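You operate a simulated robot arm through the tools that you are given. There is no shell and no other tool. Be economical: measure what you need, move in short steps, check, and stop when the job is done.

You are at the controls of a simulated two-armed robot. One attempt, no reset.

JOB
Pick up the lime block with one hand, pass it to the other hand and put it on the mesh shelf of the trolley.

It is judged by the outcome, as a careful person would: the job done as asked, and still so three seconds after it is handed in. It fails if anything else is knocked over, pushed out of place, dropped, spilled or broken.

ROBOT AND FRAMES
Two 7-joint arms with three-finger grippers on one trunk, on a base that drives. Base frame: it is fixed to the floor where the robot stands at the start and does not move with it; the origin is under the middle of the robot, x ahead of it, y to its left, z up. Readings come in cm, degrees, newtons and seconds.
The left shoulder is at the start at [3, 12.4, 100.8], the right one opposite. With the tool pointing down near the work surface each hand reaches from about 10 to 78 cm from the robot's upright axis, wherever it stands, measured 20 degrees to its own side. Places, roughly: lime block (5x4x9 cm) [50, 0, 80]; mesh shelf of the trolley [70, -260, 50]. Payload 2.2 kg a hand.
The tool frame of a hand sits at the grasp point between the pads (the TCP): z along the fingers, y along the line on which they close. The tips reach 2.8 cm beyond it. The gripper opens to 10.2 cm. The gripper's body begins 7.1 cm behind the TCP.
Orientation is that of the tool frame in the base frame, as a unit quaternion [w, x, y, z]. With the fingers straight down and closing along the base's y, the tool's x points along the base's -x, its y along +y and its z along -z.

CONTROLS
- The arms move only by the tool step_arm. It takes "left_moves", "right_moves" or both (then of equal length, played together; a hand with none holds still); each is a list of rows, each a list of 7 numbers: the turn, a rotation vector about the base's x, y, z in degrees, then the shift along the base's x, y, z in cm, then the closure, from 0 (fully open) to 1 (shut). In form: [[wx, wy, wz, x, y, z, jaw], ...]. A call has 1 to 10 rows; each row shifts and turns the commanded pose from where the row before left it. Rows are played at 5 a second. More than 5 cm and 8.6 degrees between two rows, or a gripper value outside its range, and nothing of the call is played. Where a pose cannot be reached the arm comes as near as it can. A force on the tool above 40 N (or 10 N above the force at the start of the call, whichever is more), or a blocked arm, ends the call early, and 0.2 s more pass. The fingers move at their own pace and stop on an object; they squeeze with about 30 N. The grip force told is the motor's: it shows also when the fingers shut on nothing. Time passes only in rows, and 0.2 s behind the last, so rows that do not move let the fingers close. The reply holds the time, the measured pose of the TCP, the force on the tool along the base axes, the opening and the grip force, in the units named above and with some noise, with the torque about the TCP (base axes, N m) and any sound that the robot's microphone picked up, and new pictures: "pictures" is both (left out), scene, wrist or none (wrist: the cameras of the hands that moved).
- Cameras (640 x 400 px; columns grow to the right, rows downward): "scene" is now at [3.47, -0.52, 170.54]; the picture's right is [-0.07, -1.00, 0.00], its down [-0.89, 0.06, -0.46] and it looks along [0.46, -0.03, -0.89] (base axes); focal length 296 px, centre (320, 200). "left" rides on the left gripper at [7.2, 3.8, -8.6] in its tool frame; the picture's right is [-0.47, 0.89, 0.00], its down [-0.60, -0.32, -0.73] and it looks along [-0.65, -0.34, 0.68] (tool axes); focal length 256 px, centre (320, 200). "right" rides on the right gripper at [6.9, 4.4, -8.6] in its tool frame; the picture's right is [-0.53, 0.85, 0.00], its down [-0.58, -0.36, -0.73] and it looks along [-0.62, -0.39, 0.68] (tool axes); focal length 256 px, centre (320, 200). There is no depth. A picture from a camera that has moved, and an enlarged one, comes with that camera's place and axes in the base frame and with its lens.
- slide_trunk(by): slides the trunk up (or, below 0, down) by that many cm; the arms and the scene camera ride with it, the base frame stays. It gives what a move gives, with no picture.
- steer(legs): drives the robot by 1 to 6 legs, each [ahead, left, turn to the left] in cm, cm and degrees, along the robot's own axes; the way and the turn of a leg run together, so that a leg with both is an arc; at most 150 cm and 180 degrees a leg. The arms and the cameras ride along, it lands a little off, and it stops where it bumps. It gives what a move gives, and a new picture of the scene camera.
- pan_tilt(pan, tilt): turns the head with the scene camera to pan (to the left, within 143 degrees either way) and tilt (down, from -29 to 69), counted from straight ahead of the robot. It gives what a move gives, and a new picture of the scene camera.
- inspect(camera, box): a new picture of the part [left, top, right, bottom] of that camera's present view, enlarged. No time passes.
- sign_off(): hands the job in; it is judged then, once.

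Work in short steps. Places have to be worked out from the pictures, the camera data and where the tool is seen: move nearer, look again, correct. Check each grasp and each placing, and mend what went wrong. You have 120 turns and 260 pictures in all, those below and enlarged ones among them. Open the grippers and draw the arms clear of the work before you hand the job in, unless the task says otherwise; then end with one line.

The tools are called as name(argument=value, ...) on one line, values as JSON. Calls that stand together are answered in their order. step_arm: Moves the arms, as the interface text tells. Its arguments: {"type":"object","properties":{"left_moves":{"type":"array","items":{"type":"array","items":{"type":"number"}}},"right_moves":{"type":"array","items":{"type":"array","items":{"type":"number"}}},"pictures":{"type":"string","enum":["both","scene","wrist","none"]}},"required":[]} The other tools are called the same way: slide_trunk (by) slides the trunk up or down; steer (legs) drives the base; pan_tilt (pan, tilt) turns the head that bears the scene camera; inspect (camera, box) takes an enlarged picture of a part of a camera's view; sign_off () hands the job in.

At the start:

```text
t: 0.0
left_tool_pos: [32.33, 10.8, 102.82]
left_tcp_rot: [-0.001, -0.001, 1.0, 0.0]
left_wrist_force: [0.5, -0.5, 0.0]
left_torque: [-0.03, -0.02, -0.02]
left_width: 10.2
left_grip_force: 0.1
right_tool_pos: [42.0, -25.9, 105.92]
right_tcp_rot: [0.0, 0.0, 1.0, 0.001]
right_wrist_force: [0.4, 0.2, -0.1]
right_torque: [0.02, -0.01, -0.01]
right_width: 10.21
right_grip_force: 0.1
trunk travel left (down, up): [-25.0, 29.0]
robot x, y, heading: [0.09, -0.33, -0.1]
head pan, tilt: [-3.8, 62.5]
```

scene: 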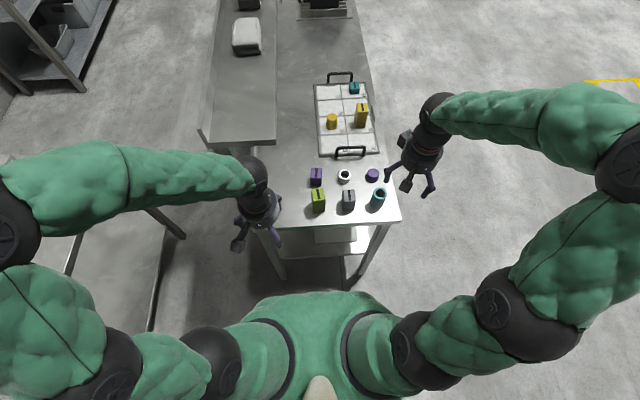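
right: 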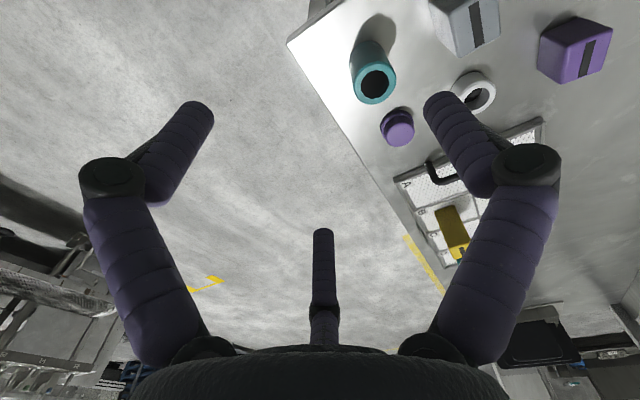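
left: 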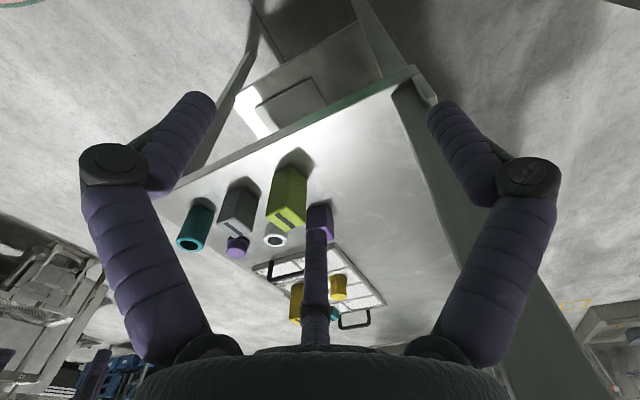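

I begin by enlarging the view of the work area to find the lime block.

inspect(camera="scene", box=[220, 60, 440, 240])

inspect(camera="left", box=[150, 120, 430, 320])

```text
2.22 times, centred on (330, 150) of scene
camera zoom: at [3.47, -0.52, 170.54], right [-0.07, -1.0, 0.0], down [-0.89, 0.06, -0.46], along [0.46, -0.03, -0.89], focal length 658 px, centre (298, 311)
```

zoom: 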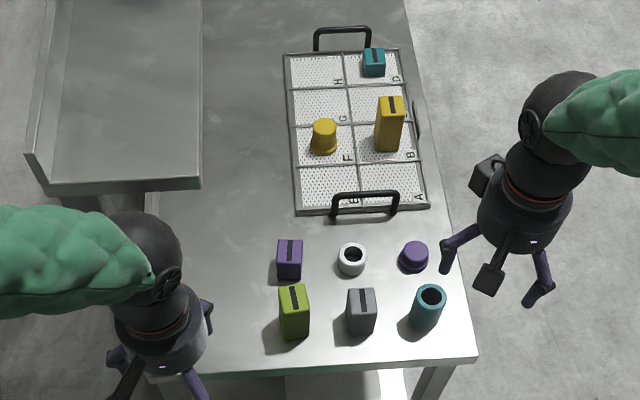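

```text
2.00 times, centred on (290, 220) of left
camera zoom: at [25.38, 14.69, 111.46], right [0.47, 0.89, 0.0], down [0.6, -0.32, 0.73], along [0.65, -0.34, -0.68], focal length 512 px, centre (380, 160)
```

zoom: 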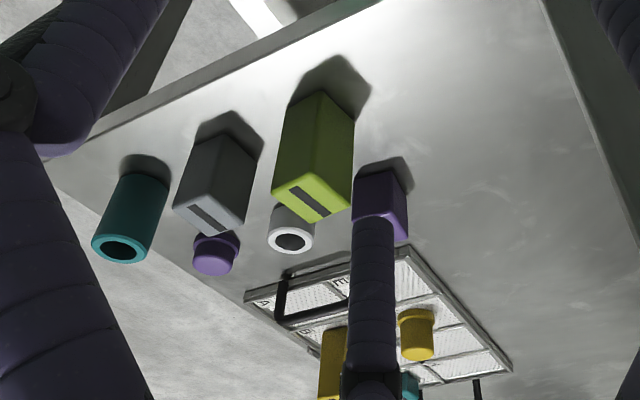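

The lime block's top is near [48, -2.7, 88.6], with the table at about 79.6. Before choosing hands, I look toward the trolley.

pan_tilt(pan=-72, tilt=25)

```text
t: 1.4
left_tool_pos: [32.43, 10.91, 102.79]
left_tcp_rot: [0.0, 0.0, 1.0, 0.0]
left_wrist_force: [0.4, -0.5, -0.6]
left_torque: [0.0, 0.01, -0.02]
left_width: 10.2
left_grip_force: 0.0
right_tool_pos: [42.03, -25.86, 105.96]
right_tcp_rot: [0.0, 0.0, 1.0, -0.001]
right_wrist_force: [1.8, 0.2, -0.1]
right_torque: [0.01, -0.02, 0.0]
right_width: 10.21
right_grip_force: 0.0
trunk travel left (down, up): [-25.0, 29.0]
robot x, y, heading: [0.27, 0.0, -0.1]
head pan, tilt: [-72.0, 25.0]
camera scene: at [-0.04, -8.85, 175.83], right [-0.95, -0.31, 0.0], down [-0.13, 0.4, -0.91], along [0.28, -0.86, -0.42], focal length 296 px, centre (320, 200)
```

scene: 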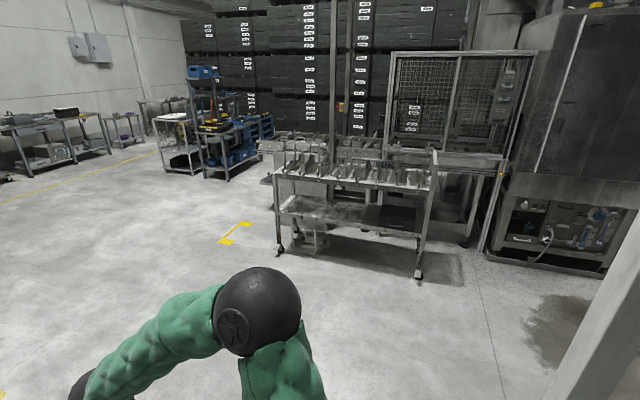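

inspect(camera="scene", box=[240, 110, 480, 290])

```text
2.22 times, centred on (360, 200) of scene
camera zoom: at [-0.04, -8.85, 175.83], right [-0.95, -0.31, 0.0], down [-0.13, 0.4, -0.91], along [0.28, -0.86, -0.42], focal length 658 px, centre (231, 200)
```

zoom: 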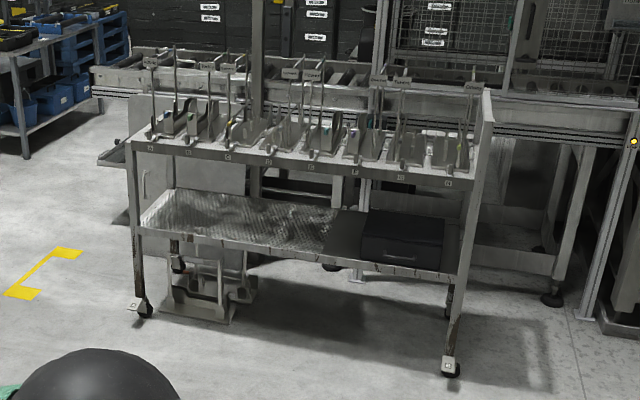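

The trolley's mesh shelf (z about 50) lies under an upper shelf at z about 83–88, so the placing hand must come in from the front with its fingers pitched forward. The hands look unusual in the pictures, so I test-close both in free air to see how the fingers move.

step_arm(left_moves=[[0, 0, 0, 0, 0, 0, 0.6], [0, 0, 0, 0, 0, 0, 0.6], [0, 0, 0, 0, 0, 0, 0.6]], right_moves=[[0, 0, 0, 0, 0, 0, 1], [0, 0, 0, 0, 0, 0, 1], [0, 0, 0, 0, 0, 0, 1]], pictures="wrist")

pan_tilt(pan=0, tilt=60)

```text
t: 2.2
left_tool_pos: [32.48, 10.79, 102.78]
left_tcp_rot: [0.0, 0.0, 1.0, 0.0]
left_wrist_force: [-0.1, 0.7, 0.5]
left_torque: [-0.02, 0.02, -0.02]
left_width: 4.09
left_grip_force: 0.0
right_tool_pos: [42.13, -25.98, 105.85]
right_tcp_rot: [0.0, 0.0, 1.0, 0.0]
right_wrist_force: [-0.3, -0.2, 0.7]
right_torque: [-0.03, -0.02, -0.02]
right_width: 0.23
right_grip_force: 30.1
trunk travel left (down, up): [-25.0, 29.0]
robot x, y, heading: [0.01, 0.06, 0.1]
head pan, tilt: [-72.0, 25.0]
camera right: at [35.1, -21.5, 114.5], right [0.53, 0.85, 0.0], down [0.58, -0.36, 0.73], along [0.62, -0.39, -0.68], focal length 256 px, centre (320, 200)
camera left: at [25.38, 14.69, 111.46], right [0.47, 0.89, 0.0], down [0.6, -0.32, 0.73], along [0.65, -0.34, -0.68], focal length 256 px, centre (320, 200)
```

right: 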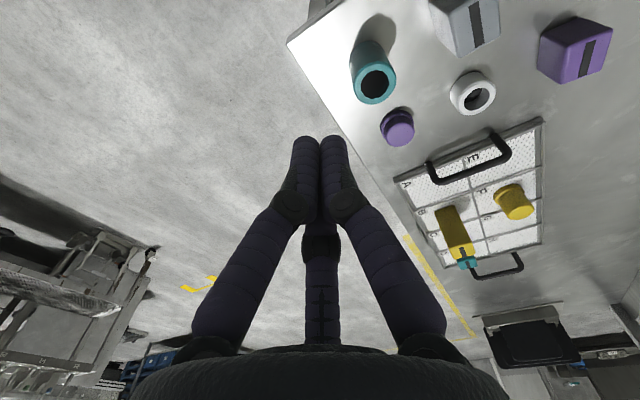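
left: 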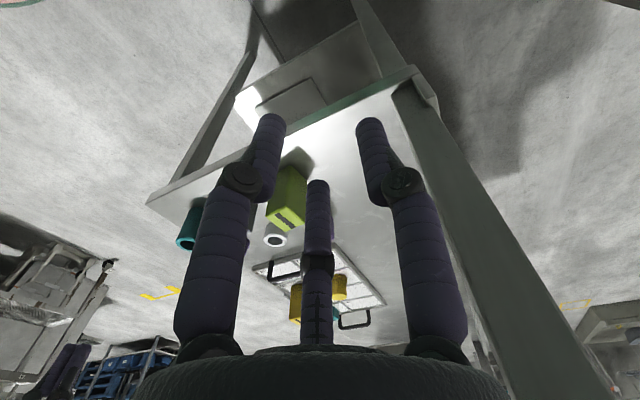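

```text
t: 3.6
left_tool_pos: [32.53, 10.86, 102.73]
left_tcp_rot: [0.0, 0.0, 1.0, 0.0]
left_wrist_force: [0.4, 0.4, 0.3]
left_torque: [0.01, -0.01, 0.03]
left_width: 4.09
left_grip_force: 0.2
right_tool_pos: [41.98, -25.87, 105.94]
right_tcp_rot: [0.001, 0.0, 1.0, 0.0]
right_wrist_force: [0.2, 0.1, 0.2]
right_torque: [0.02, 0.0, -0.01]
right_width: 0.23
right_grip_force: 29.7
trunk travel left (down, up): [-25.0, 29.0]
robot x, y, heading: [-0.27, 0.29, 0.2]
head pan, tilt: [0.0, 60.0]
camera scene: at [3.77, -0.1, 170.83], right [0.0, -1.0, 0.0], down [-0.87, 0.0, -0.5], along [0.5, 0.0, -0.87], focal length 296 px, centre (320, 200)
```

scene: 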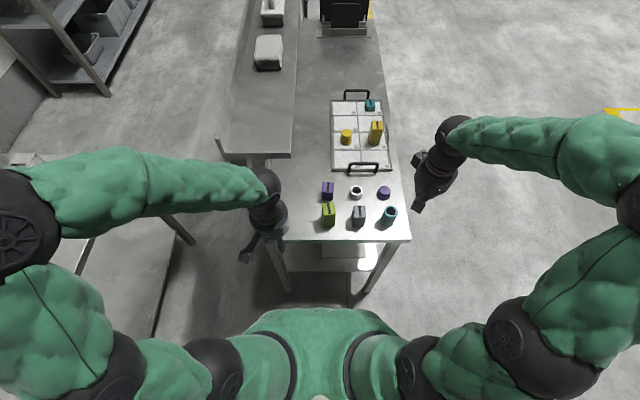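

The hands show three finger skins at 120° (one at tool +y), closing radially. I move the left hand above the lime block (about [48, -2.7]) with the jaw partly open, and look from closer.

step_arm(left_moves=[[0, 0, 0, 2.6, -2.2, 0, 0.2], [0, 0, 0, 2.6, -2.2, 0, 0.2], [0, 0, 0, 2.6, -2.2, 0, 0.2], [0, 0, 0, 2.6, -2.2, 0, 0.2], [0, 0, 0, 2.6, -2.2, 0, 0.2], [0, 0, 0, 2.5, -2.5, 0, 0.2]], pictures="wrist")

inspect(camera="scene", box=[280, 150, 440, 250])

```text
t: 5.2
left_tool_pos: [35.65, 9.72, 105.87]
left_tcp_rot: [-0.039, -0.024, 0.999, 0.006]
left_wrist_force: [0.4, 3.8, 3.5]
left_torque: [-0.34, 0.01, 0.04]
left_width: 8.19
left_grip_force: 0.6
right_tool_pos: [32.94, -20.63, 110.4]
right_tcp_rot: [0.015, -0.031, 0.999, 0.001]
right_wrist_force: [-3.3, -0.1, 2.9]
right_torque: [0.18, -0.26, -0.01]
right_width: 0.21
right_grip_force: 30.5
trunk travel left (down, up): [-25.0, 29.0]
robot x, y, heading: [-2.31, 3.43, 4.4]
head pan, tilt: [0.0, 60.0]
stopped in row 6 (left hand): the arm was blocked; the commanded pose is now the measured one
camera left: at [29.04, 13.15, 115.08], right [0.42, 0.91, -0.02], down [0.67, -0.3, 0.68], along [0.61, -0.3, -0.74], focal length 256 px, centre (320, 200)
```

left: 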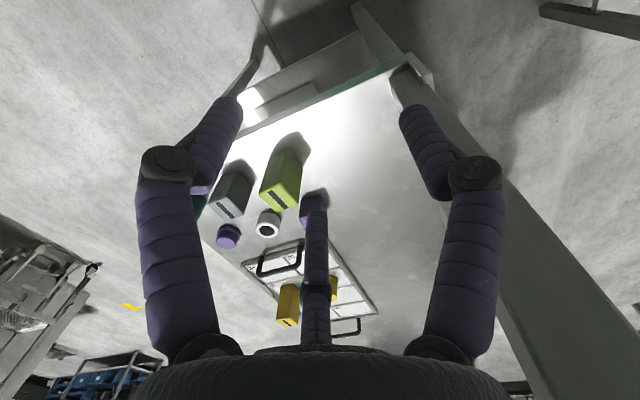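

```text
4.00 times, centred on (360, 200) of scene
camera zoom: at [-24.85, 2.29, 172.21], right [0.07, -1.0, 0.0], down [-0.78, -0.06, -0.63], along [0.63, 0.05, -0.78], focal length 1185 px, centre (160, 200)
```

zoom: 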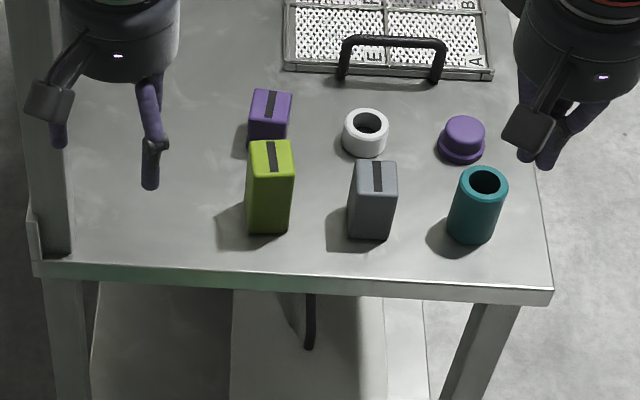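

Something pushed the robot: the whole robot seems shifted and tilted. I hold still and look at the full scene.

inspect(camera="scene", box=[0, 0, 640, 400])

```text
1.00 times, centred on (320, 200) of scene (not enlarged: the box is as wide or as high as the picture)
camera zoom: at [-24.85, 2.29, 172.21], right [0.07, -1.0, 0.0], down [-0.78, -0.06, -0.63], along [0.63, 0.05, -0.78], focal length 296 px, centre (320, 200)
```

zoom: 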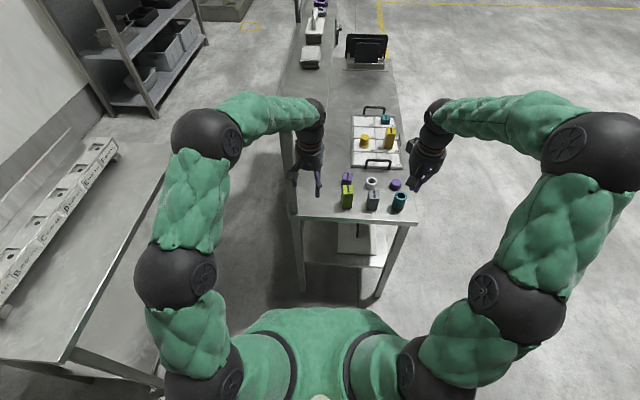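

The robot looks tilted back about 9°. I let a short time pass without motion to see whether it settles.

step_arm(left_moves=[[0, 0, 0, 0, 0, 0, 0.2]], pictures="scene")

```text
t: 5.5
left_tool_pos: [35.22, 12.04, 109.56]
left_tcp_rot: [-0.058, -0.032, 0.998, -0.021]
left_wrist_force: [-54.4, -1.9, 17.8]
left_torque: [0.84, -7.01, 1.63]
left_width: 8.17
left_grip_force: 0.0
right_tool_pos: [28.19, -27.4, 111.14]
right_tcp_rot: [-0.031, -0.008, 0.999, 0.014]
right_wrist_force: [-1.7, -4.0, 3.8]
right_torque: [0.4, -0.08, 0.01]
right_width: 0.22
right_grip_force: 29.7
trunk travel left (down, up): [-25.0, 29.0]
robot x, y, heading: [-2.75, 1.07, 1.6]
head pan, tilt: [0.0, 60.0]
stopped in row 1 (left hand): the arm was blocked; the commanded pose is now the measured one
camera scene: at [-32.78, -0.96, 171.91], right [0.03, -1.0, -0.01], down [-0.75, -0.01, -0.66], along [0.66, 0.02, -0.75], focal length 296 px, centre (320, 200)
```

scene: 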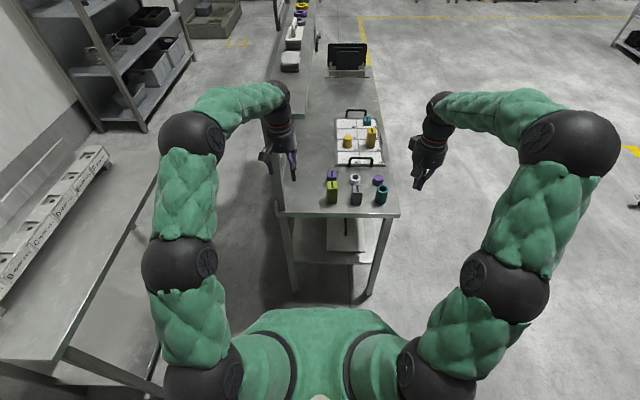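

The robot is still tilting and the left tool feels −54 N in x. No time passes with inspection, so I check the wrist views before acting.

inspect(camera="left", box=[0, 0, 640, 400])

inspect(camera="scene", box=[140, 60, 460, 260])

inspect(camera="right", box=[0, 0, 640, 400])

```text
1.00 times, centred on (320, 200) of left (not enlarged: the box is as wide or as high as the picture)
camera zoom: at [28.94, 15.83, 118.94], right [0.4, 0.91, -0.09], down [0.7, -0.24, 0.67], along [0.59, -0.33, -0.74], focal length 256 px, centre (320, 200)
```

zoom: 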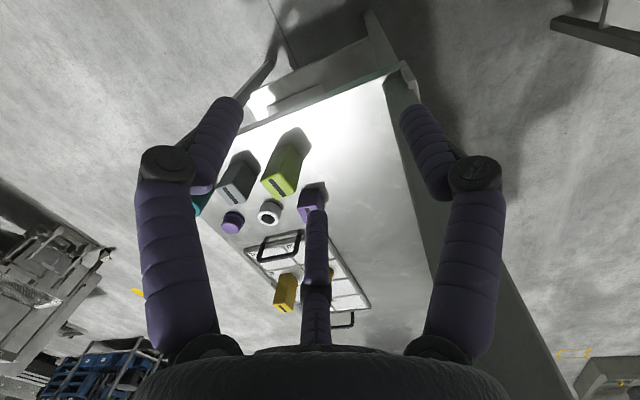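

```text
2.00 times, centred on (300, 160) of scene
camera zoom: at [-32.78, -0.96, 171.91], right [0.03, -1.0, -0.01], down [-0.75, -0.01, -0.66], along [0.66, 0.02, -0.75], focal length 593 px, centre (360, 280)
```

zoom: 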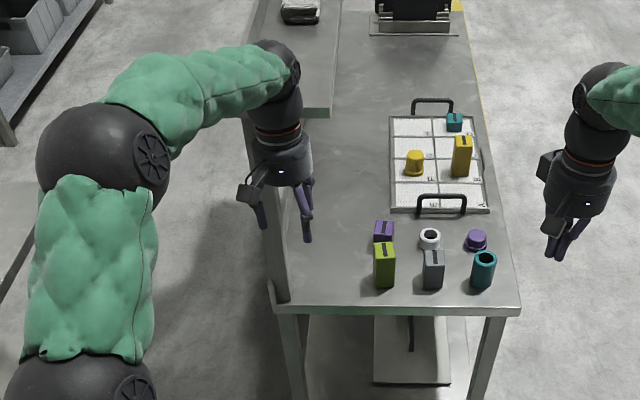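

```text
1.00 times, centred on (320, 200) of right (not enlarged: the box is as wide or as high as the picture)
camera zoom: at [21.72, -23.3, 120.31], right [0.52, 0.85, -0.01], down [0.63, -0.37, 0.68], along [0.58, -0.36, -0.73], focal length 256 px, centre (320, 200)
```

zoom: 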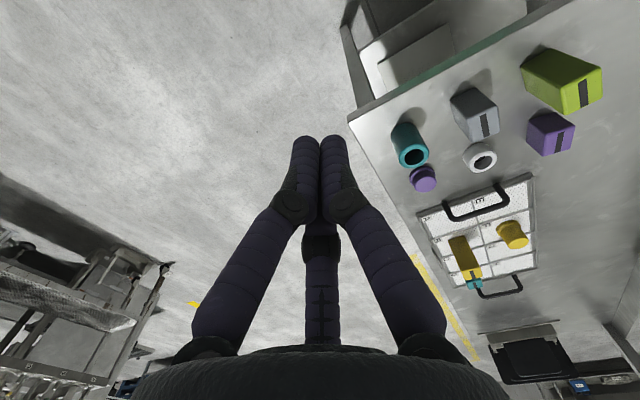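

Nothing was displaced, and nothing visibly touches the hands. The tilt rate seems to be slowing, so I hold still to let the robot rock back.

step_arm(right_moves=[[0, 0, 0, 0, 0, 0, 1]], pictures="scene")

```text
t: 5.8
left_tool_pos: [34.8, 11.0, 111.05]
left_tcp_rot: [-0.077, 0.007, 0.996, -0.043]
left_wrist_force: [-67.1, 31.0, -28.0]
left_torque: [-3.94, -6.48, 2.52]
left_width: 8.17
left_grip_force: 0.0
right_tool_pos: [23.73, -36.17, 113.09]
right_tcp_rot: [-0.051, 0.028, 0.998, 0.032]
right_wrist_force: [-4.0, -4.0, 2.4]
right_torque: [0.4, -0.4, -0.04]
right_width: 0.21
right_grip_force: 29.8
trunk travel left (down, up): [-25.0, 29.0]
robot x, y, heading: [-4.45, -3.11, -3.5]
head pan, tilt: [0.0, 60.0]
stopped in row 1 (left hand): the force on the tool passed its limit at 127 N (the readings are from after the stop); the commanded pose is now the measured one
camera scene: at [-38.99, -2.99, 171.5], right [-0.06, -1.0, -0.01], down [-0.73, 0.05, -0.68], along [0.68, -0.03, -0.73], focal length 296 px, centre (320, 200)
```

scene: 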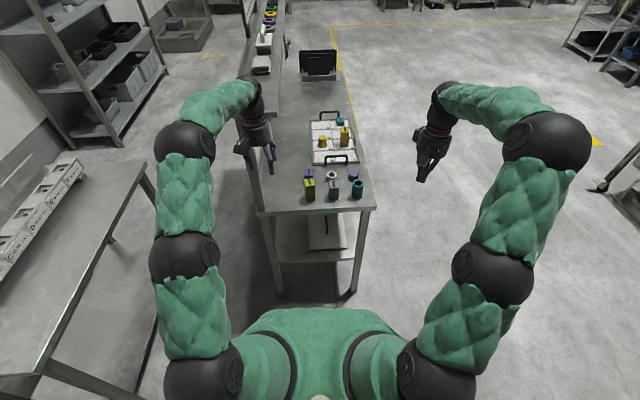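

Triangulating two scene pictures puts the front edge of the left overhead shelf at about [41, 5, 123.5]. The left wrist has been pushing on it and tipping the robot back. I draw the left hand back and slightly down to release the push.

step_arm(left_moves=[[0, 0, 0, -4.5, 0, 0, 0.2], [0, 0, 0, -4.5, 0, 0, 0.2], [0, 0, 0, -4, 0, -1, 0.2]], pictures="scene")

```text
t: 6.1
left_tool_pos: [34.14, 10.45, 112.16]
left_tcp_rot: [-0.11, 0.046, 0.991, -0.059]
left_wrist_force: [-84.1, 20.2, -55.3]
left_torque: [-3.13, -6.72, 2.64]
left_width: 8.15
left_grip_force: 0.0
right_tool_pos: [20.98, -44.65, 114.19]
right_tcp_rot: [-0.071, 0.045, 0.995, 0.048]
right_wrist_force: [-3.4, -2.6, -2.2]
right_torque: [0.27, -0.35, -0.07]
right_width: 0.22
right_grip_force: 30.4
trunk travel left (down, up): [-25.0, 29.0]
robot x, y, heading: [-6.22, -7.61, -7.3]
head pan, tilt: [0.0, 60.0]
stopped in row 1 (left hand): the force on the tool passed its limit at 128 N (the readings are from after the stop); the commanded pose is now the measured one
camera scene: at [-41.85, -5.26, 171.35], right [-0.13, -0.99, -0.01], down [-0.72, 0.1, -0.69], along [0.68, -0.08, -0.73], focal length 296 px, centre (320, 200)
```

scene: 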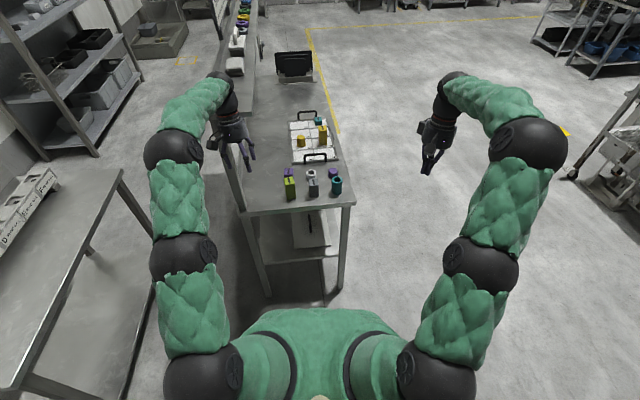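

The tilt has stalled, but the left hand is still wedged against the shelf edge (force −x, −z). I keep retracting back and down.

step_arm(left_moves=[[0, 0, 0, -4, 0, -2.5, 0.2], [0, 0, 0, -4, 0, -2.5, 0.2], [0, 0, 0, -4, 0, -2.5, 0.2]], pictures="scene")

```text
t: 6.4
left_tool_pos: [33.65, 10.89, 112.88]
left_tcp_rot: [-0.126, 0.078, 0.987, -0.068]
left_wrist_force: [-153.3, -37.8, -37.4]
left_torque: [3.8, -13.95, -0.65]
left_width: 8.18
left_grip_force: 0.1
right_tool_pos: [21.13, -48.43, 113.91]
right_tcp_rot: [-0.107, 0.019, 0.992, 0.062]
right_wrist_force: [-1.5, -1.6, -0.6]
right_torque: [0.14, -0.13, -0.03]
right_width: 0.19
right_grip_force: 30.4
trunk travel left (down, up): [-25.0, 29.0]
robot x, y, heading: [-9.1, -9.26, -7.5]
head pan, tilt: [0.0, 60.0]
stopped in row 1 (left hand): the arm was blocked; the commanded pose is now the measured one
camera scene: at [-42.24, -7.66, 171.52], right [-0.13, -0.99, -0.02], down [-0.73, 0.11, -0.68], along [0.67, -0.08, -0.74], focal length 296 px, centre (320, 200)
```

scene: 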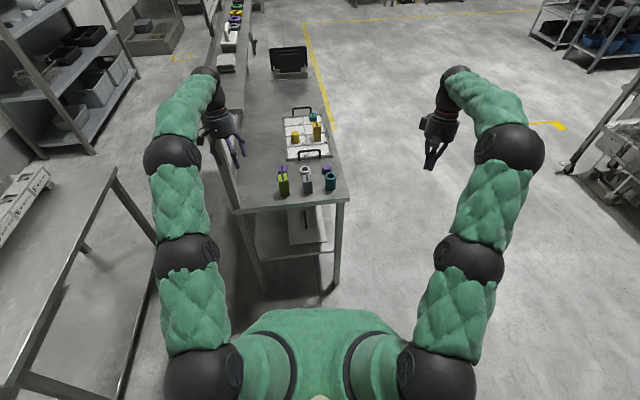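

The robot is sliding and slowly rocking forward with the left hand still pressed on the shelf. I drive the base straight back to get clear and bring the support under the body.

steer(legs=[[-25, 0, 0]])

```text
t: 7.1
left_tool_pos: [27.97, 13.19, 109.07]
left_tcp_rot: [-0.237, 0.174, 0.954, -0.061]
left_wrist_force: [-0.7, -0.6, -13.3]
left_torque: [0.0, 0.63, -0.03]
left_width: 8.19
left_grip_force: 0.0
right_tool_pos: [18.68, -47.9, 108.05]
right_tcp_rot: [-0.243, -0.115, 0.959, 0.086]
right_wrist_force: [2.6, -3.1, 4.8]
right_torque: [0.19, -0.05, -0.11]
right_width: 0.22
right_grip_force: 29.9
trunk travel left (down, up): [-25.0, 29.0]
robot x, y, heading: [-13.72, -11.01, -6.0]
head pan, tilt: [0.0, 60.0]
stopped in leg 1: the force on the tool passed its limit at 203 N (the readings are from after the stop); the commanded pose is now the measured one
camera scene: at [-44.86, -9.65, 172.04], right [-0.1, -0.99, -0.01], down [-0.74, 0.09, -0.67], along [0.66, -0.06, -0.74], focal length 296 px, centre (320, 200)
```

scene: 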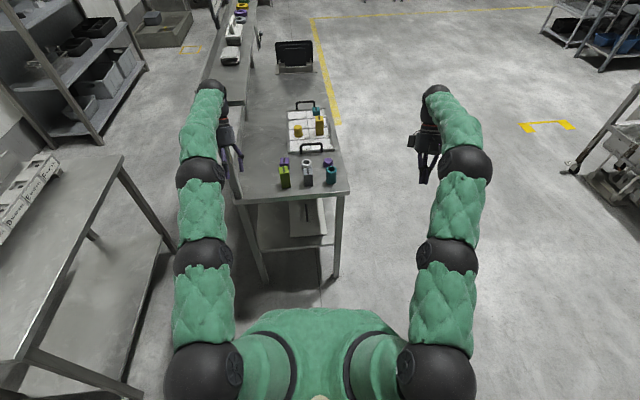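

Contact is released now. I back off further so that the hands clear the overhead shelf when the robot rocks upright.

steer(legs=[[-25, 0, 0]])

```text
t: 7.8
left_tool_pos: [29.1, 17.42, 105.82]
left_tcp_rot: [-0.179, 0.14, 0.973, -0.023]
left_wrist_force: [0.2, 0.0, 0.6]
left_torque: [0.02, 0.03, 0.01]
left_width: 8.17
left_grip_force: 0.1
right_tool_pos: [15.93, -48.64, 97.03]
right_tcp_rot: [-0.384, -0.241, 0.89, 0.054]
right_wrist_force: [0.7, -3.0, 4.4]
right_torque: [0.28, -0.24, -0.21]
right_width: 0.23
right_grip_force: 30.3
trunk travel left (down, up): [-25.0, 29.0]
robot x, y, heading: [-16.71, -10.76, -5.1]
head pan, tilt: [0.0, 60.0]
stopped in leg 1: the robot was blocked; the commanded pose is now the measured one
camera scene: at [-45.46, -9.57, 171.73], right [-0.09, -1.0, -0.01], down [-0.75, 0.07, -0.66], along [0.65, -0.05, -0.75], focal length 296 px, centre (320, 200)
```

scene: 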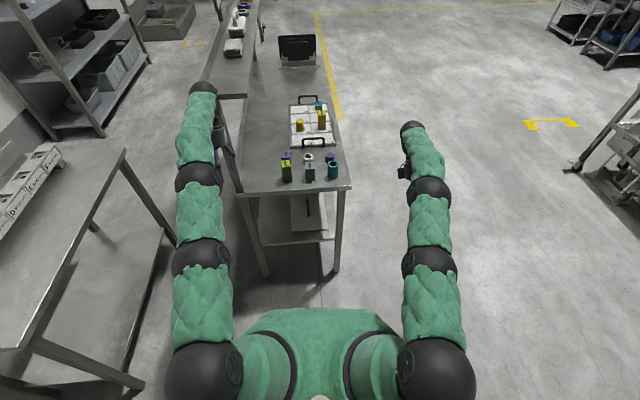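

Both hands are free of contact. I hold still for a moment to let the body settle.

step_arm(left_moves=[[0, 0, 0, 0, 0, 0, 0.2], [0, 0, 0, 0, 0, 0, 0.2], [0, 0, 0, 0, 0, 0, 0.2]], pictures="scene")

```text
t: 8.2
left_tool_pos: [27.96, 18.75, 106.17]
left_tcp_rot: [-0.209, 0.164, 0.964, -0.009]
left_wrist_force: [0.4, 0.3, 0.5]
left_torque: [0.0, 0.02, 0.0]
left_width: 8.14
left_grip_force: 0.0
right_tool_pos: [14.39, -47.42, 87.62]
right_tcp_rot: [-0.458, -0.322, 0.828, 0.04]
right_wrist_force: [4.0, -4.9, 7.8]
right_torque: [0.45, -0.38, -0.47]
right_width: 0.21
right_grip_force: 29.9
trunk travel left (down, up): [-25.0, 29.0]
robot x, y, heading: [-17.83, -10.87, -4.7]
head pan, tilt: [0.0, 60.0]
stopped in row 1 (left hand): the arm was blocked; the commanded pose is now the measured one
camera scene: at [-44.45, -10.76, 171.92], right [-0.08, -1.0, -0.01], down [-0.76, 0.07, -0.65], along [0.65, -0.04, -0.76], focal length 296 px, centre (320, 200)
```

scene: 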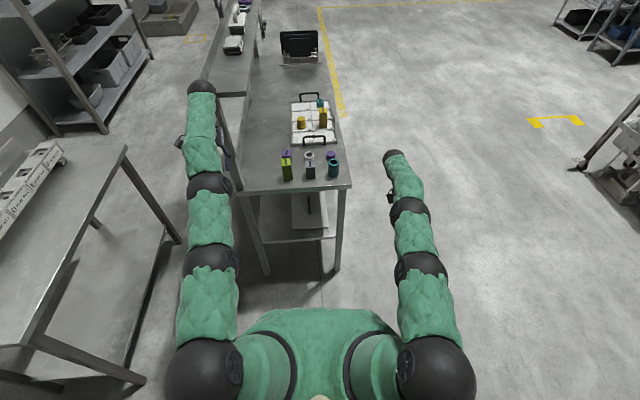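

The left arm still reports blocked, though its tool force is nil, so the forearm probably touches the shelf edge. I retract it toward the robot, with the right holding.

step_arm(left_moves=[[0, 0, 0, -4, 0, 0, 0.2], [0, 0, 0, -4, 0, 0, 0.2]], right_moves=[[0, 0, 0, 0, 0, 2, 1], [0, 0, 0, 0, 0, 2, 1]], pictures="both")

```text
t: 8.5
left_tool_pos: [24.42, 16.14, 92.26]
left_tcp_rot: [-0.382, 0.27, 0.884, -0.015]
left_wrist_force: [-13.0, -25.8, -12.0]
left_torque: [1.95, -0.02, -1.92]
left_width: 8.11
left_grip_force: 0.1
right_tool_pos: [13.97, -48.03, 83.48]
right_tcp_rot: [-0.513, -0.363, 0.778, 0.021]
right_wrist_force: [-2.4, 1.9, 7.4]
right_torque: [0.15, -0.68, 0.24]
right_width: 0.2
right_grip_force: 30.1
right hand out of reach, approached as far as the arm can: row 1
trunk travel left (down, up): [-25.0, 29.0]
robot x, y, heading: [-19.03, -11.45, -5.0]
head pan, tilt: [0.0, 60.0]
stopped in row 1 (left hand): the arm was blocked; the commanded pose is now the measured one
camera scene: at [-40.62, -9.12, 171.89], right [-0.09, -1.0, 0.0], down [-0.78, 0.07, -0.62], along [0.62, -0.06, -0.78], focal length 296 px, centre (320, 200)
camera right: at [17.09, -45.82, 94.7], right [-0.35, 0.93, -0.08], down [0.91, 0.32, -0.25], along [-0.21, -0.16, -0.96], focal length 256 px, centre (320, 200)
camera left: at [28.22, 21.42, 102.35], right [0.67, 0.53, -0.52], down [0.69, -0.7, 0.19], along [-0.26, -0.49, -0.83], focal length 256 px, centre (320, 200)
```

scene: 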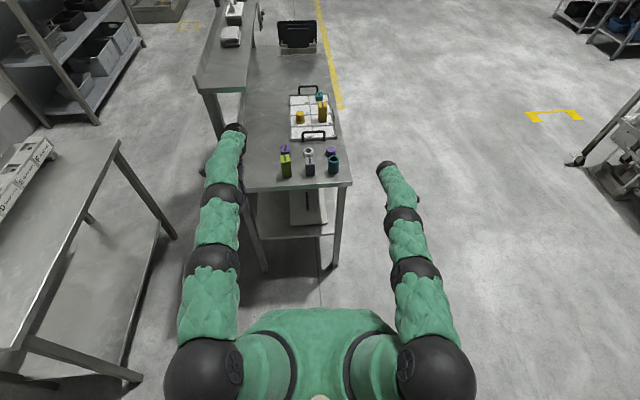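
right: 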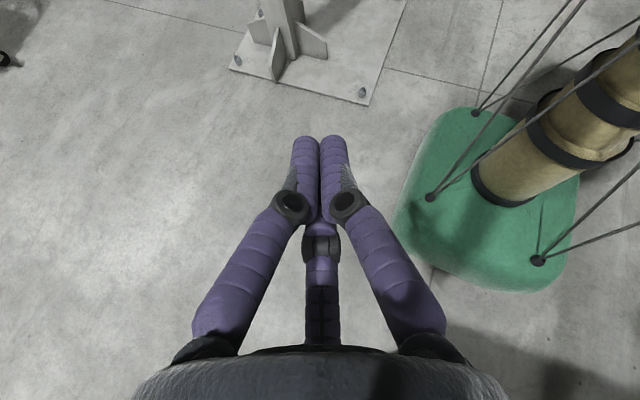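
left: 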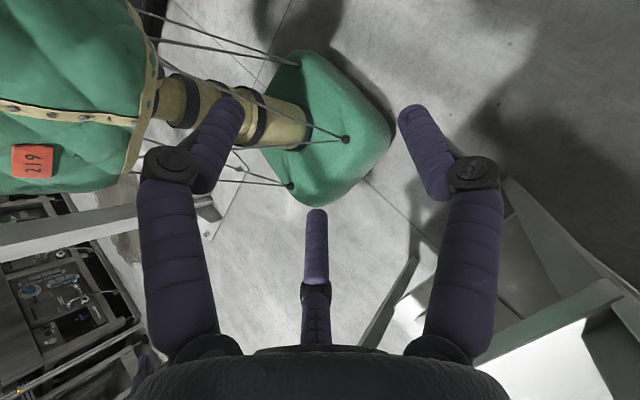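

The robot is righting itself (tilt about 9°) but the left hand is near the table's left edge. I drive back again so that the arms clear the table as it comes upright.

steer(legs=[[-25, 0, 0]])

```text
t: 9.2
left_tool_pos: [34.59, 12.86, 81.58]
left_tcp_rot: [-0.437, 0.258, 0.86, -0.046]
left_wrist_force: [-21.9, -11.7, -3.0]
left_torque: [0.42, -2.17, -0.09]
left_width: 8.16
left_grip_force: 0.0
right_tool_pos: [24.26, -48.98, 73.85]
right_tcp_rot: [-0.558, -0.374, 0.74, 0.04]
right_wrist_force: [0.4, -2.3, -2.6]
right_torque: [-0.02, 0.21, -0.19]
right_width: 0.23
right_grip_force: 30.2
trunk travel left (down, up): [-25.0, 29.0]
robot x, y, heading: [-22.11, -11.89, -4.1]
head pan, tilt: [0.0, 60.0]
stopped in leg 1: the robot was blocked; the commanded pose is now the measured one
camera scene: at [-17.32, -13.39, 170.68], right [-0.07, -1.0, 0.0], down [-0.87, 0.06, -0.49], along [0.49, -0.03, -0.87], focal length 296 px, centre (320, 200)
```

scene: 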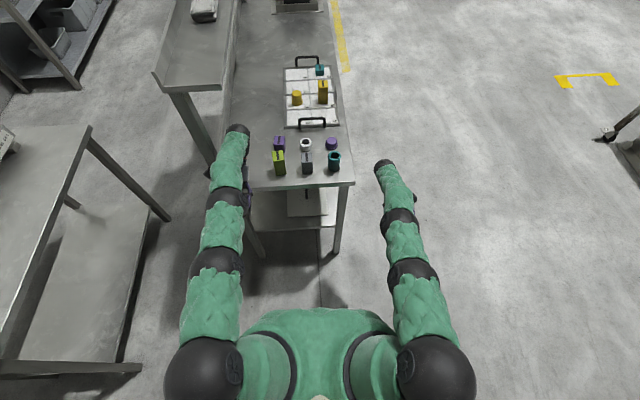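

The robot is upright again, with the left hand touching the table's front-left. Backing off a bit more.

steer(legs=[[-20, 0, 0]])

```text
t: 10.8
left_tool_pos: [14.38, 14.71, 82.32]
left_tcp_rot: [-0.429, 0.26, 0.864, -0.046]
left_wrist_force: [-0.4, -0.4, -1.0]
left_torque: [0.0, -0.01, 0.02]
left_width: 8.16
left_grip_force: 0.1
right_tool_pos: [4.03, -47.47, 74.74]
right_tcp_rot: [-0.555, -0.373, 0.743, 0.036]
right_wrist_force: [-0.4, 0.5, -0.9]
right_torque: [0.06, -0.04, 0.01]
right_width: 0.21
right_grip_force: 30.0
trunk travel left (down, up): [-25.0, 29.0]
robot x, y, heading: [-42.21, -10.76, -4.3]
head pan, tilt: [0.0, 60.0]
camera scene: at [-38.44, -11.14, 170.83], right [-0.07, -1.0, 0.0], down [-0.86, 0.06, -0.5], along [0.5, -0.04, -0.87], focal length 296 px, centre (320, 200)
```

scene: 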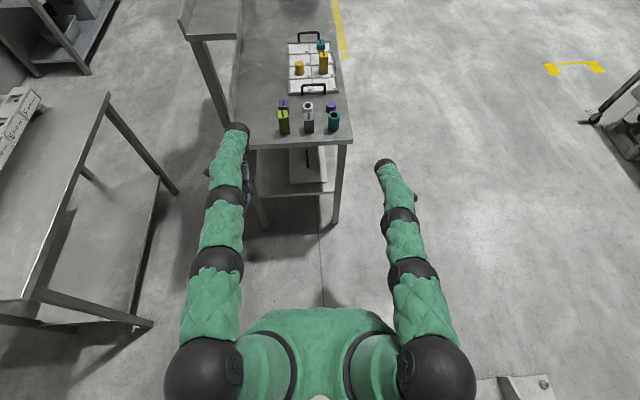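

The robot is free and upright. I check that the table's objects are undisturbed.

inspect(camera="scene", box=[180, 20, 380, 145])

```text
3.20 times, centred on (280, 82) of scene
camera zoom: at [-38.44, -11.14, 170.83], right [-0.07, -1.0, 0.0], down [-0.86, 0.06, -0.5], along [0.5, -0.04, -0.87], focal length 948 px, centre (448, 576)
```

zoom: 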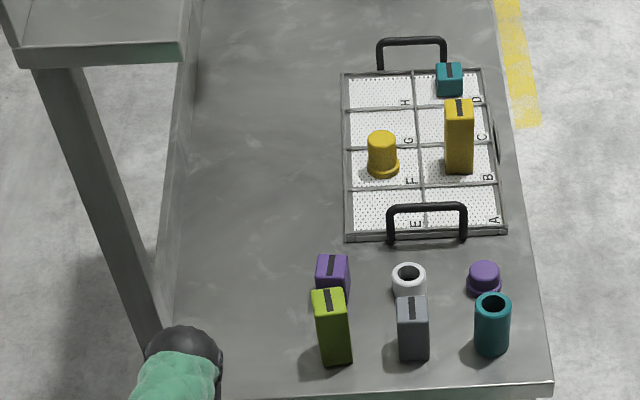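

All objects stand undisturbed, and the lime block still fixes at [48.2, -3, 88.6], so the table hasn't moved. The shelf overhangs the left side, so I will pick with the right hand and receive with the left. First I bring the right hand back to a tool-down attitude, raising it.

step_arm(right_moves=[[-0.45, -6.96, -4.68, 0, 0, 3, 1], [-0.45, -6.96, -4.68, 0, 0, 3, 1], [-0.45, -6.96, -4.68, 0, 0, 3, 0.5], [-0.45, -6.96, -4.68, 0, 0, 3, 0.5], [-0.45, -6.96, -4.68, 0, 0, 3, 0.5]], pictures="scene")

```text
t: 12.0
left_tool_pos: [14.35, 14.63, 82.35]
left_tcp_rot: [-0.428, 0.259, 0.865, -0.046]
left_wrist_force: [-0.7, 0.7, 0.1]
left_torque: [0.06, -0.02, 0.0]
left_width: 8.18
left_grip_force: 0.0
right_tool_pos: [3.93, -47.27, 89.7]
right_tcp_rot: [-0.298, -0.2, 0.933, 0.02]
right_wrist_force: [-0.3, -0.3, -0.5]
right_torque: [0.0, -0.03, -0.02]
right_width: 5.08
right_grip_force: 0.0
trunk travel left (down, up): [-25.0, 29.0]
robot x, y, heading: [-42.23, -10.88, -4.3]
head pan, tilt: [0.0, 60.0]
camera scene: at [-38.43, -11.12, 170.83], right [-0.07, -1.0, 0.0], down [-0.86, 0.06, -0.5], along [0.5, -0.04, -0.87], focal length 296 px, centre (320, 200)
```

scene: 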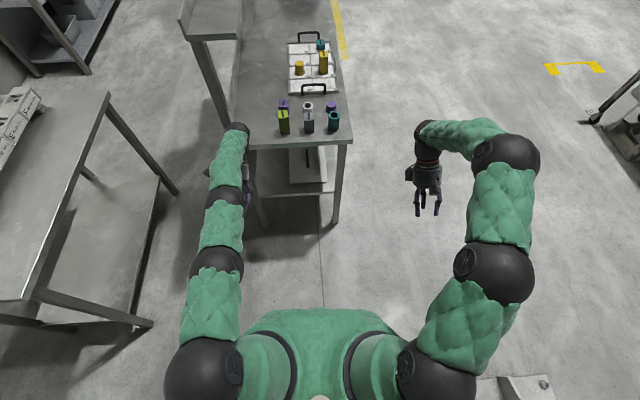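

Working well. I continue the right and start restoring the left in the same way, drawing it back.

step_arm(right_moves=[[-0.45, -6.96, -4.68, 0, 0, 3, 0.5], [-0.45, -6.96, -4.68, 0, 0, 3, 0.5], [-0.45, -6.96, -4.68, 0, 0, 3, 0.5], [-0.45, -6.96, -4.68, 0, 0, 3, 0.5], [-0.45, -6.96, -4.68, 0, 0, 3, 0.2], [0, 0, 0, 0, 0, 0, 0.2], [0, 0, 0, 0, 0, 0, 0.2], [0, 0, 0, 0, 0, 0, 0.2]], left_moves=[[0.69, -6.44, 3.9, -2.5, 0, 2.5, 0.2], [0.69, -6.44, 3.9, -2.5, 0, 2.5, 0.2], [0.69, -6.44, 3.9, -2.5, 0, 2.5, 0.2], [0.69, -6.44, 3.9, -2.5, 0, 2.5, 0.2], [0.69, -6.44, 3.9, -2.5, 0, 2.5, 0.2], [0.69, -6.44, 3.9, -2.5, 0, 2.5, 0.2], [0.69, -6.44, 3.9, -2.5, 0, 2.5, 0.2], [0.69, -6.44, 3.9, -2.5, 0, 2.5, 0.2]], pictures="scene")

```text
t: 13.8
left_tool_pos: [-5.7, 14.63, 102.33]
left_tcp_rot: [0.0, -0.001, 1.0, -0.001]
left_wrist_force: [-0.6, 0.6, 1.0]
left_torque: [0.0, -0.03, 0.0]
left_width: 8.17
left_grip_force: 0.0
right_tool_pos: [3.93, -47.54, 104.73]
right_tcp_rot: [-0.001, 0.0, 1.0, 0.001]
right_wrist_force: [0.5, -0.3, -0.4]
right_torque: [0.01, 0.01, 0.03]
right_width: 8.17
right_grip_force: 0.1
trunk travel left (down, up): [-25.0, 29.0]
robot x, y, heading: [-41.76, -10.64, -3.6]
head pan, tilt: [0.0, 60.0]
camera scene: at [-38.41, -11.2, 170.82], right [-0.07, -1.0, 0.0], down [-0.86, 0.06, -0.5], along [0.5, -0.04, -0.87], focal length 296 px, centre (320, 200)
```

scene: 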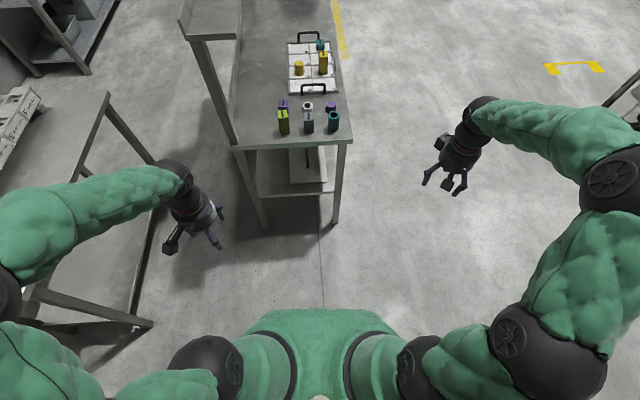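

Both hands are tool-down again. I draw the left hand in another 10 cm so it stays short of the overhead shelf, then drive to about (-5, -5), heading 0.

step_arm(left_moves=[[0, 0, 0, -3, 0, -2, 0.2], [0, 0, 0, -3, 0, -2, 0.2], [0, 0, 0, -3, 0, -2, 0.2]], pictures="none")

steer(legs=[[0, 0, 3.8], [30, 5.5, 0]])

```text
t: 14.6
left_tool_pos: [-14.59, 14.52, 96.38]
left_tcp_rot: [0.0, 0.0, 1.0, -0.001]
left_wrist_force: [-0.5, -0.3, -0.1]
left_torque: [-0.01, -0.02, -0.01]
left_width: 8.15
left_grip_force: 0.0
right_tool_pos: [3.96, -47.56, 104.67]
right_tcp_rot: [0.0, -0.001, 1.0, 0.0]
right_wrist_force: [-1.2, -0.6, 0.2]
right_torque: [-0.01, -0.01, 0.0]
right_width: 8.16
right_grip_force: 0.1
trunk travel left (down, up): [-25.0, 29.0]
robot x, y, heading: [-42.11, -10.64, -4.1]
head pan, tilt: [0.0, 60.0]
```

```text
t: 17.2
left_tool_pos: [13.74, 21.7, 96.3]
left_tcp_rot: [-0.001, -0.033, 0.999, -0.001]
left_wrist_force: [0.7, -0.2, -0.1]
left_torque: [-0.01, 0.0, 0.06]
left_width: 8.16
left_grip_force: 0.1
right_tool_pos: [36.41, -39.18, 104.66]
right_tcp_rot: [-0.001, -0.034, 0.999, 0.0]
right_wrist_force: [0.5, -0.6, 0.2]
right_torque: [-0.01, 0.0, 0.03]
right_width: 8.13
right_grip_force: 0.1
trunk travel left (down, up): [-25.0, 29.0]
robot x, y, heading: [-11.89, -5.62, -0.4]
head pan, tilt: [0.0, 60.0]
camera scene: at [-8.14, -5.53, 170.82], right [-0.01, -1.0, 0.0], down [-0.87, 0.0, -0.5], along [0.5, 0.0, -0.87], focal length 296 px, centre (320, 200)
```

scene: 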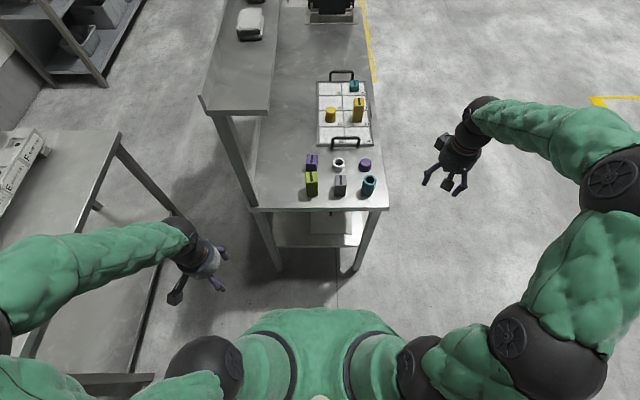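

Good stance. I measure the lime block again, enlarged.

inspect(camera="scene", box=[270, 135, 398, 215])

inspect(camera="right", box=[0, 0, 640, 400])

```text
5.00 times, centred on (334, 175) of scene
camera zoom: at [-8.14, -5.53, 170.82], right [-0.01, -1.0, 0.0], down [-0.87, 0.0, -0.5], along [0.5, 0.0, -0.87], focal length 1482 px, centre (250, 325)
```

zoom: 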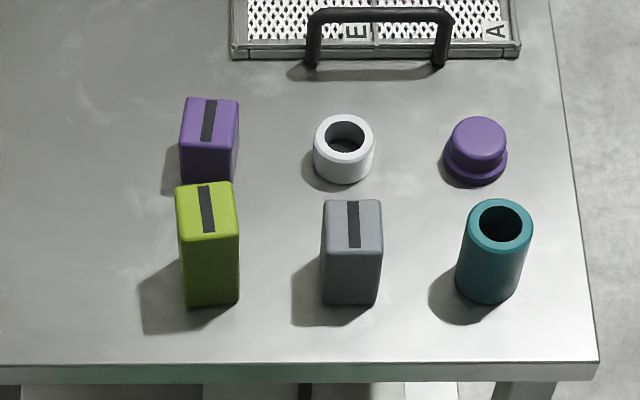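

```text
1.00 times, centred on (320, 200) of right (not enlarged: the box is as wide or as high as the picture)
camera zoom: at [29.24, -35.08, 113.23], right [0.48, 0.88, 0.0], down [0.6, -0.33, 0.73], along [0.64, -0.35, -0.68], focal length 256 px, centre (320, 200)
```

zoom: 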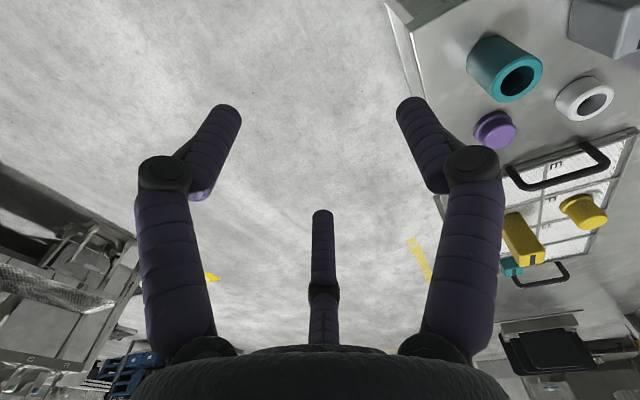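

The block is at [47.9, -2.7], top 88.6, table about 80, yawed about +7°, and its top is about 4 × 4–5 cm. I move the right hand low across from the right and stop short of the block for a check.

step_arm(right_moves=[[0, 0, 0.5, 1.2, 3.8, -1.2, 0.25], [0, 0, 0.5, 1.2, 3.8, -1.2, 0.25], [0, 0, 0.5, 1.2, 3.8, -1.2, 0.25], [0, 0, 0.5, 1.2, 3.8, -1.2, 0.25], [0, 0, 0.5, 1.2, 3.8, -1.2, 0.25], [0, 0, 0.5, 1.2, 3.8, -1.2, 0.25], [0, 0, 0, 1.2, 3.8, -1.2, 0.25]])

```text
t: 18.8
left_tool_pos: [13.83, 21.78, 96.31]
left_tcp_rot: [0.0, -0.034, 0.999, -0.001]
left_wrist_force: [0.7, 0.2, 0.2]
left_torque: [-0.05, 0.0, -0.01]
left_width: 8.13
left_grip_force: 0.0
right_tool_pos: [44.76, -12.4, 96.07]
right_tcp_rot: [-0.001, -0.059, 0.998, 0.0]
right_wrist_force: [0.4, 0.2, -0.1]
right_torque: [-0.03, 0.02, -0.03]
right_width: 7.65
right_grip_force: 0.2
trunk travel left (down, up): [-25.0, 29.0]
robot x, y, heading: [-12.0, -5.6, -0.3]
head pan, tilt: [0.0, 60.0]
camera scene: at [-8.19, -5.42, 170.82], right [-0.01, -1.0, 0.0], down [-0.87, 0.0, -0.5], along [0.5, 0.0, -0.87], focal length 296 px, centre (320, 200)
camera right: at [37.41, -8.86, 104.75], right [0.43, 0.9, 0.0], down [0.62, -0.29, 0.73], along [0.66, -0.31, -0.68], focal length 256 px, centre (320, 200)
```

scene: 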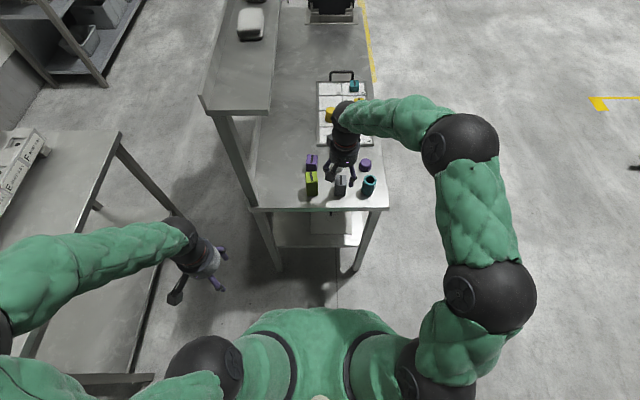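
right: 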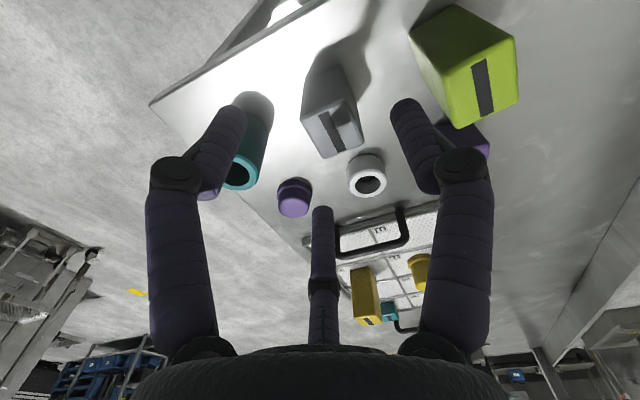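

The right wrist view confirms the lime top at about [47.8, -2.6]. I move over it, staying at z 96.

step_arm(right_moves=[[0, 0, 0, 1, 3.3, 0, 0.25], [0, 0, 0, 1, 3.3, 0, 0.25], [0, 0, 0, 1.1, 3.2, 0, 0.25]], pictures="both")

```text
t: 19.6
left_tool_pos: [13.87, 21.87, 96.38]
left_tcp_rot: [-0.001, -0.033, 0.999, 0.0]
left_wrist_force: [0.4, 0.8, -0.8]
left_torque: [-0.01, 0.03, 0.01]
left_width: 8.2
left_grip_force: 0.1
right_tool_pos: [47.94, -2.59, 96.19]
right_tcp_rot: [0.0, -0.06, 0.998, 0.0]
right_wrist_force: [-0.3, 0.3, -0.1]
right_torque: [-0.05, 0.01, -0.01]
right_width: 7.66
right_grip_force: 0.0
trunk travel left (down, up): [-25.0, 29.0]
robot x, y, heading: [-12.08, -5.26, -0.3]
head pan, tilt: [0.0, 60.0]
camera scene: at [-8.19, -5.38, 170.82], right [-0.01, -1.0, 0.0], down [-0.87, 0.0, -0.5], along [0.5, 0.0, -0.87], focal length 296 px, centre (320, 200)
camera right: at [40.56, 1.02, 104.8], right [0.43, 0.9, 0.0], down [0.62, -0.29, 0.73], along [0.66, -0.31, -0.68], focal length 256 px, centre (320, 200)
```

scene: 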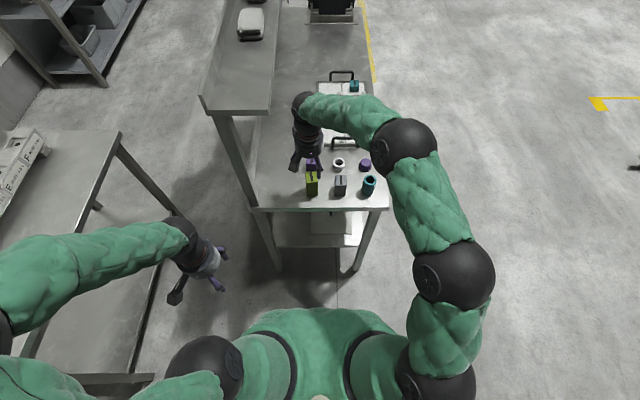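
right: 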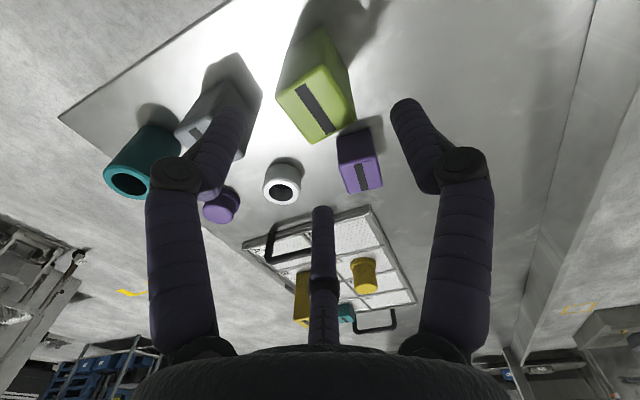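

Centred over the block to within 0.2 cm. I descend to z 87.2 and then close.

step_arm(right_moves=[[0, 0, 0, 0, 0, -3, 0.25], [0, 0, 0, 0, 0, -3, 0.25], [0, 0, 0, 0, 0, -3, 0.25], [0, 0, 0, 0, 0, 0, 0.25]], pictures="wrist")

```text
t: 20.6
left_tool_pos: [13.71, 21.8, 96.27]
left_tcp_rot: [0.0, -0.033, 0.999, 0.0]
left_wrist_force: [0.1, -0.2, -0.5]
left_torque: [0.02, 0.01, 0.01]
left_width: 8.17
left_grip_force: 0.0
right_tool_pos: [47.96, -2.73, 87.24]
right_tcp_rot: [0.0, -0.06, 0.998, 0.0]
right_wrist_force: [0.1, 0.0, 0.8]
right_torque: [0.03, -0.04, 0.0]
right_width: 7.66
right_grip_force: 0.0
trunk travel left (down, up): [-25.0, 29.0]
robot x, y, heading: [-12.03, -5.81, -0.4]
head pan, tilt: [0.0, 60.0]
camera right: at [40.58, 0.87, 95.82], right [0.43, 0.9, 0.0], down [0.62, -0.29, 0.73], along [0.66, -0.31, -0.68], focal length 256 px, centre (320, 200)
```

right: 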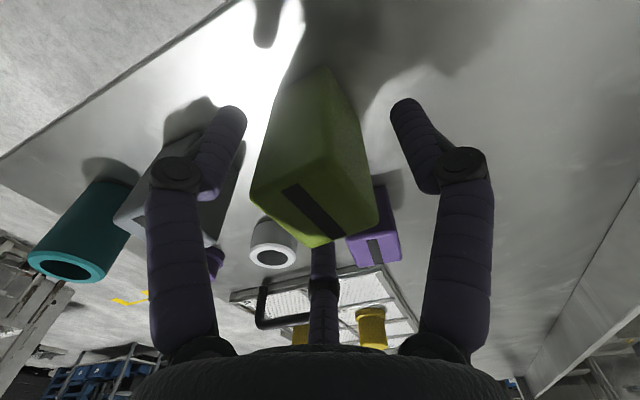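

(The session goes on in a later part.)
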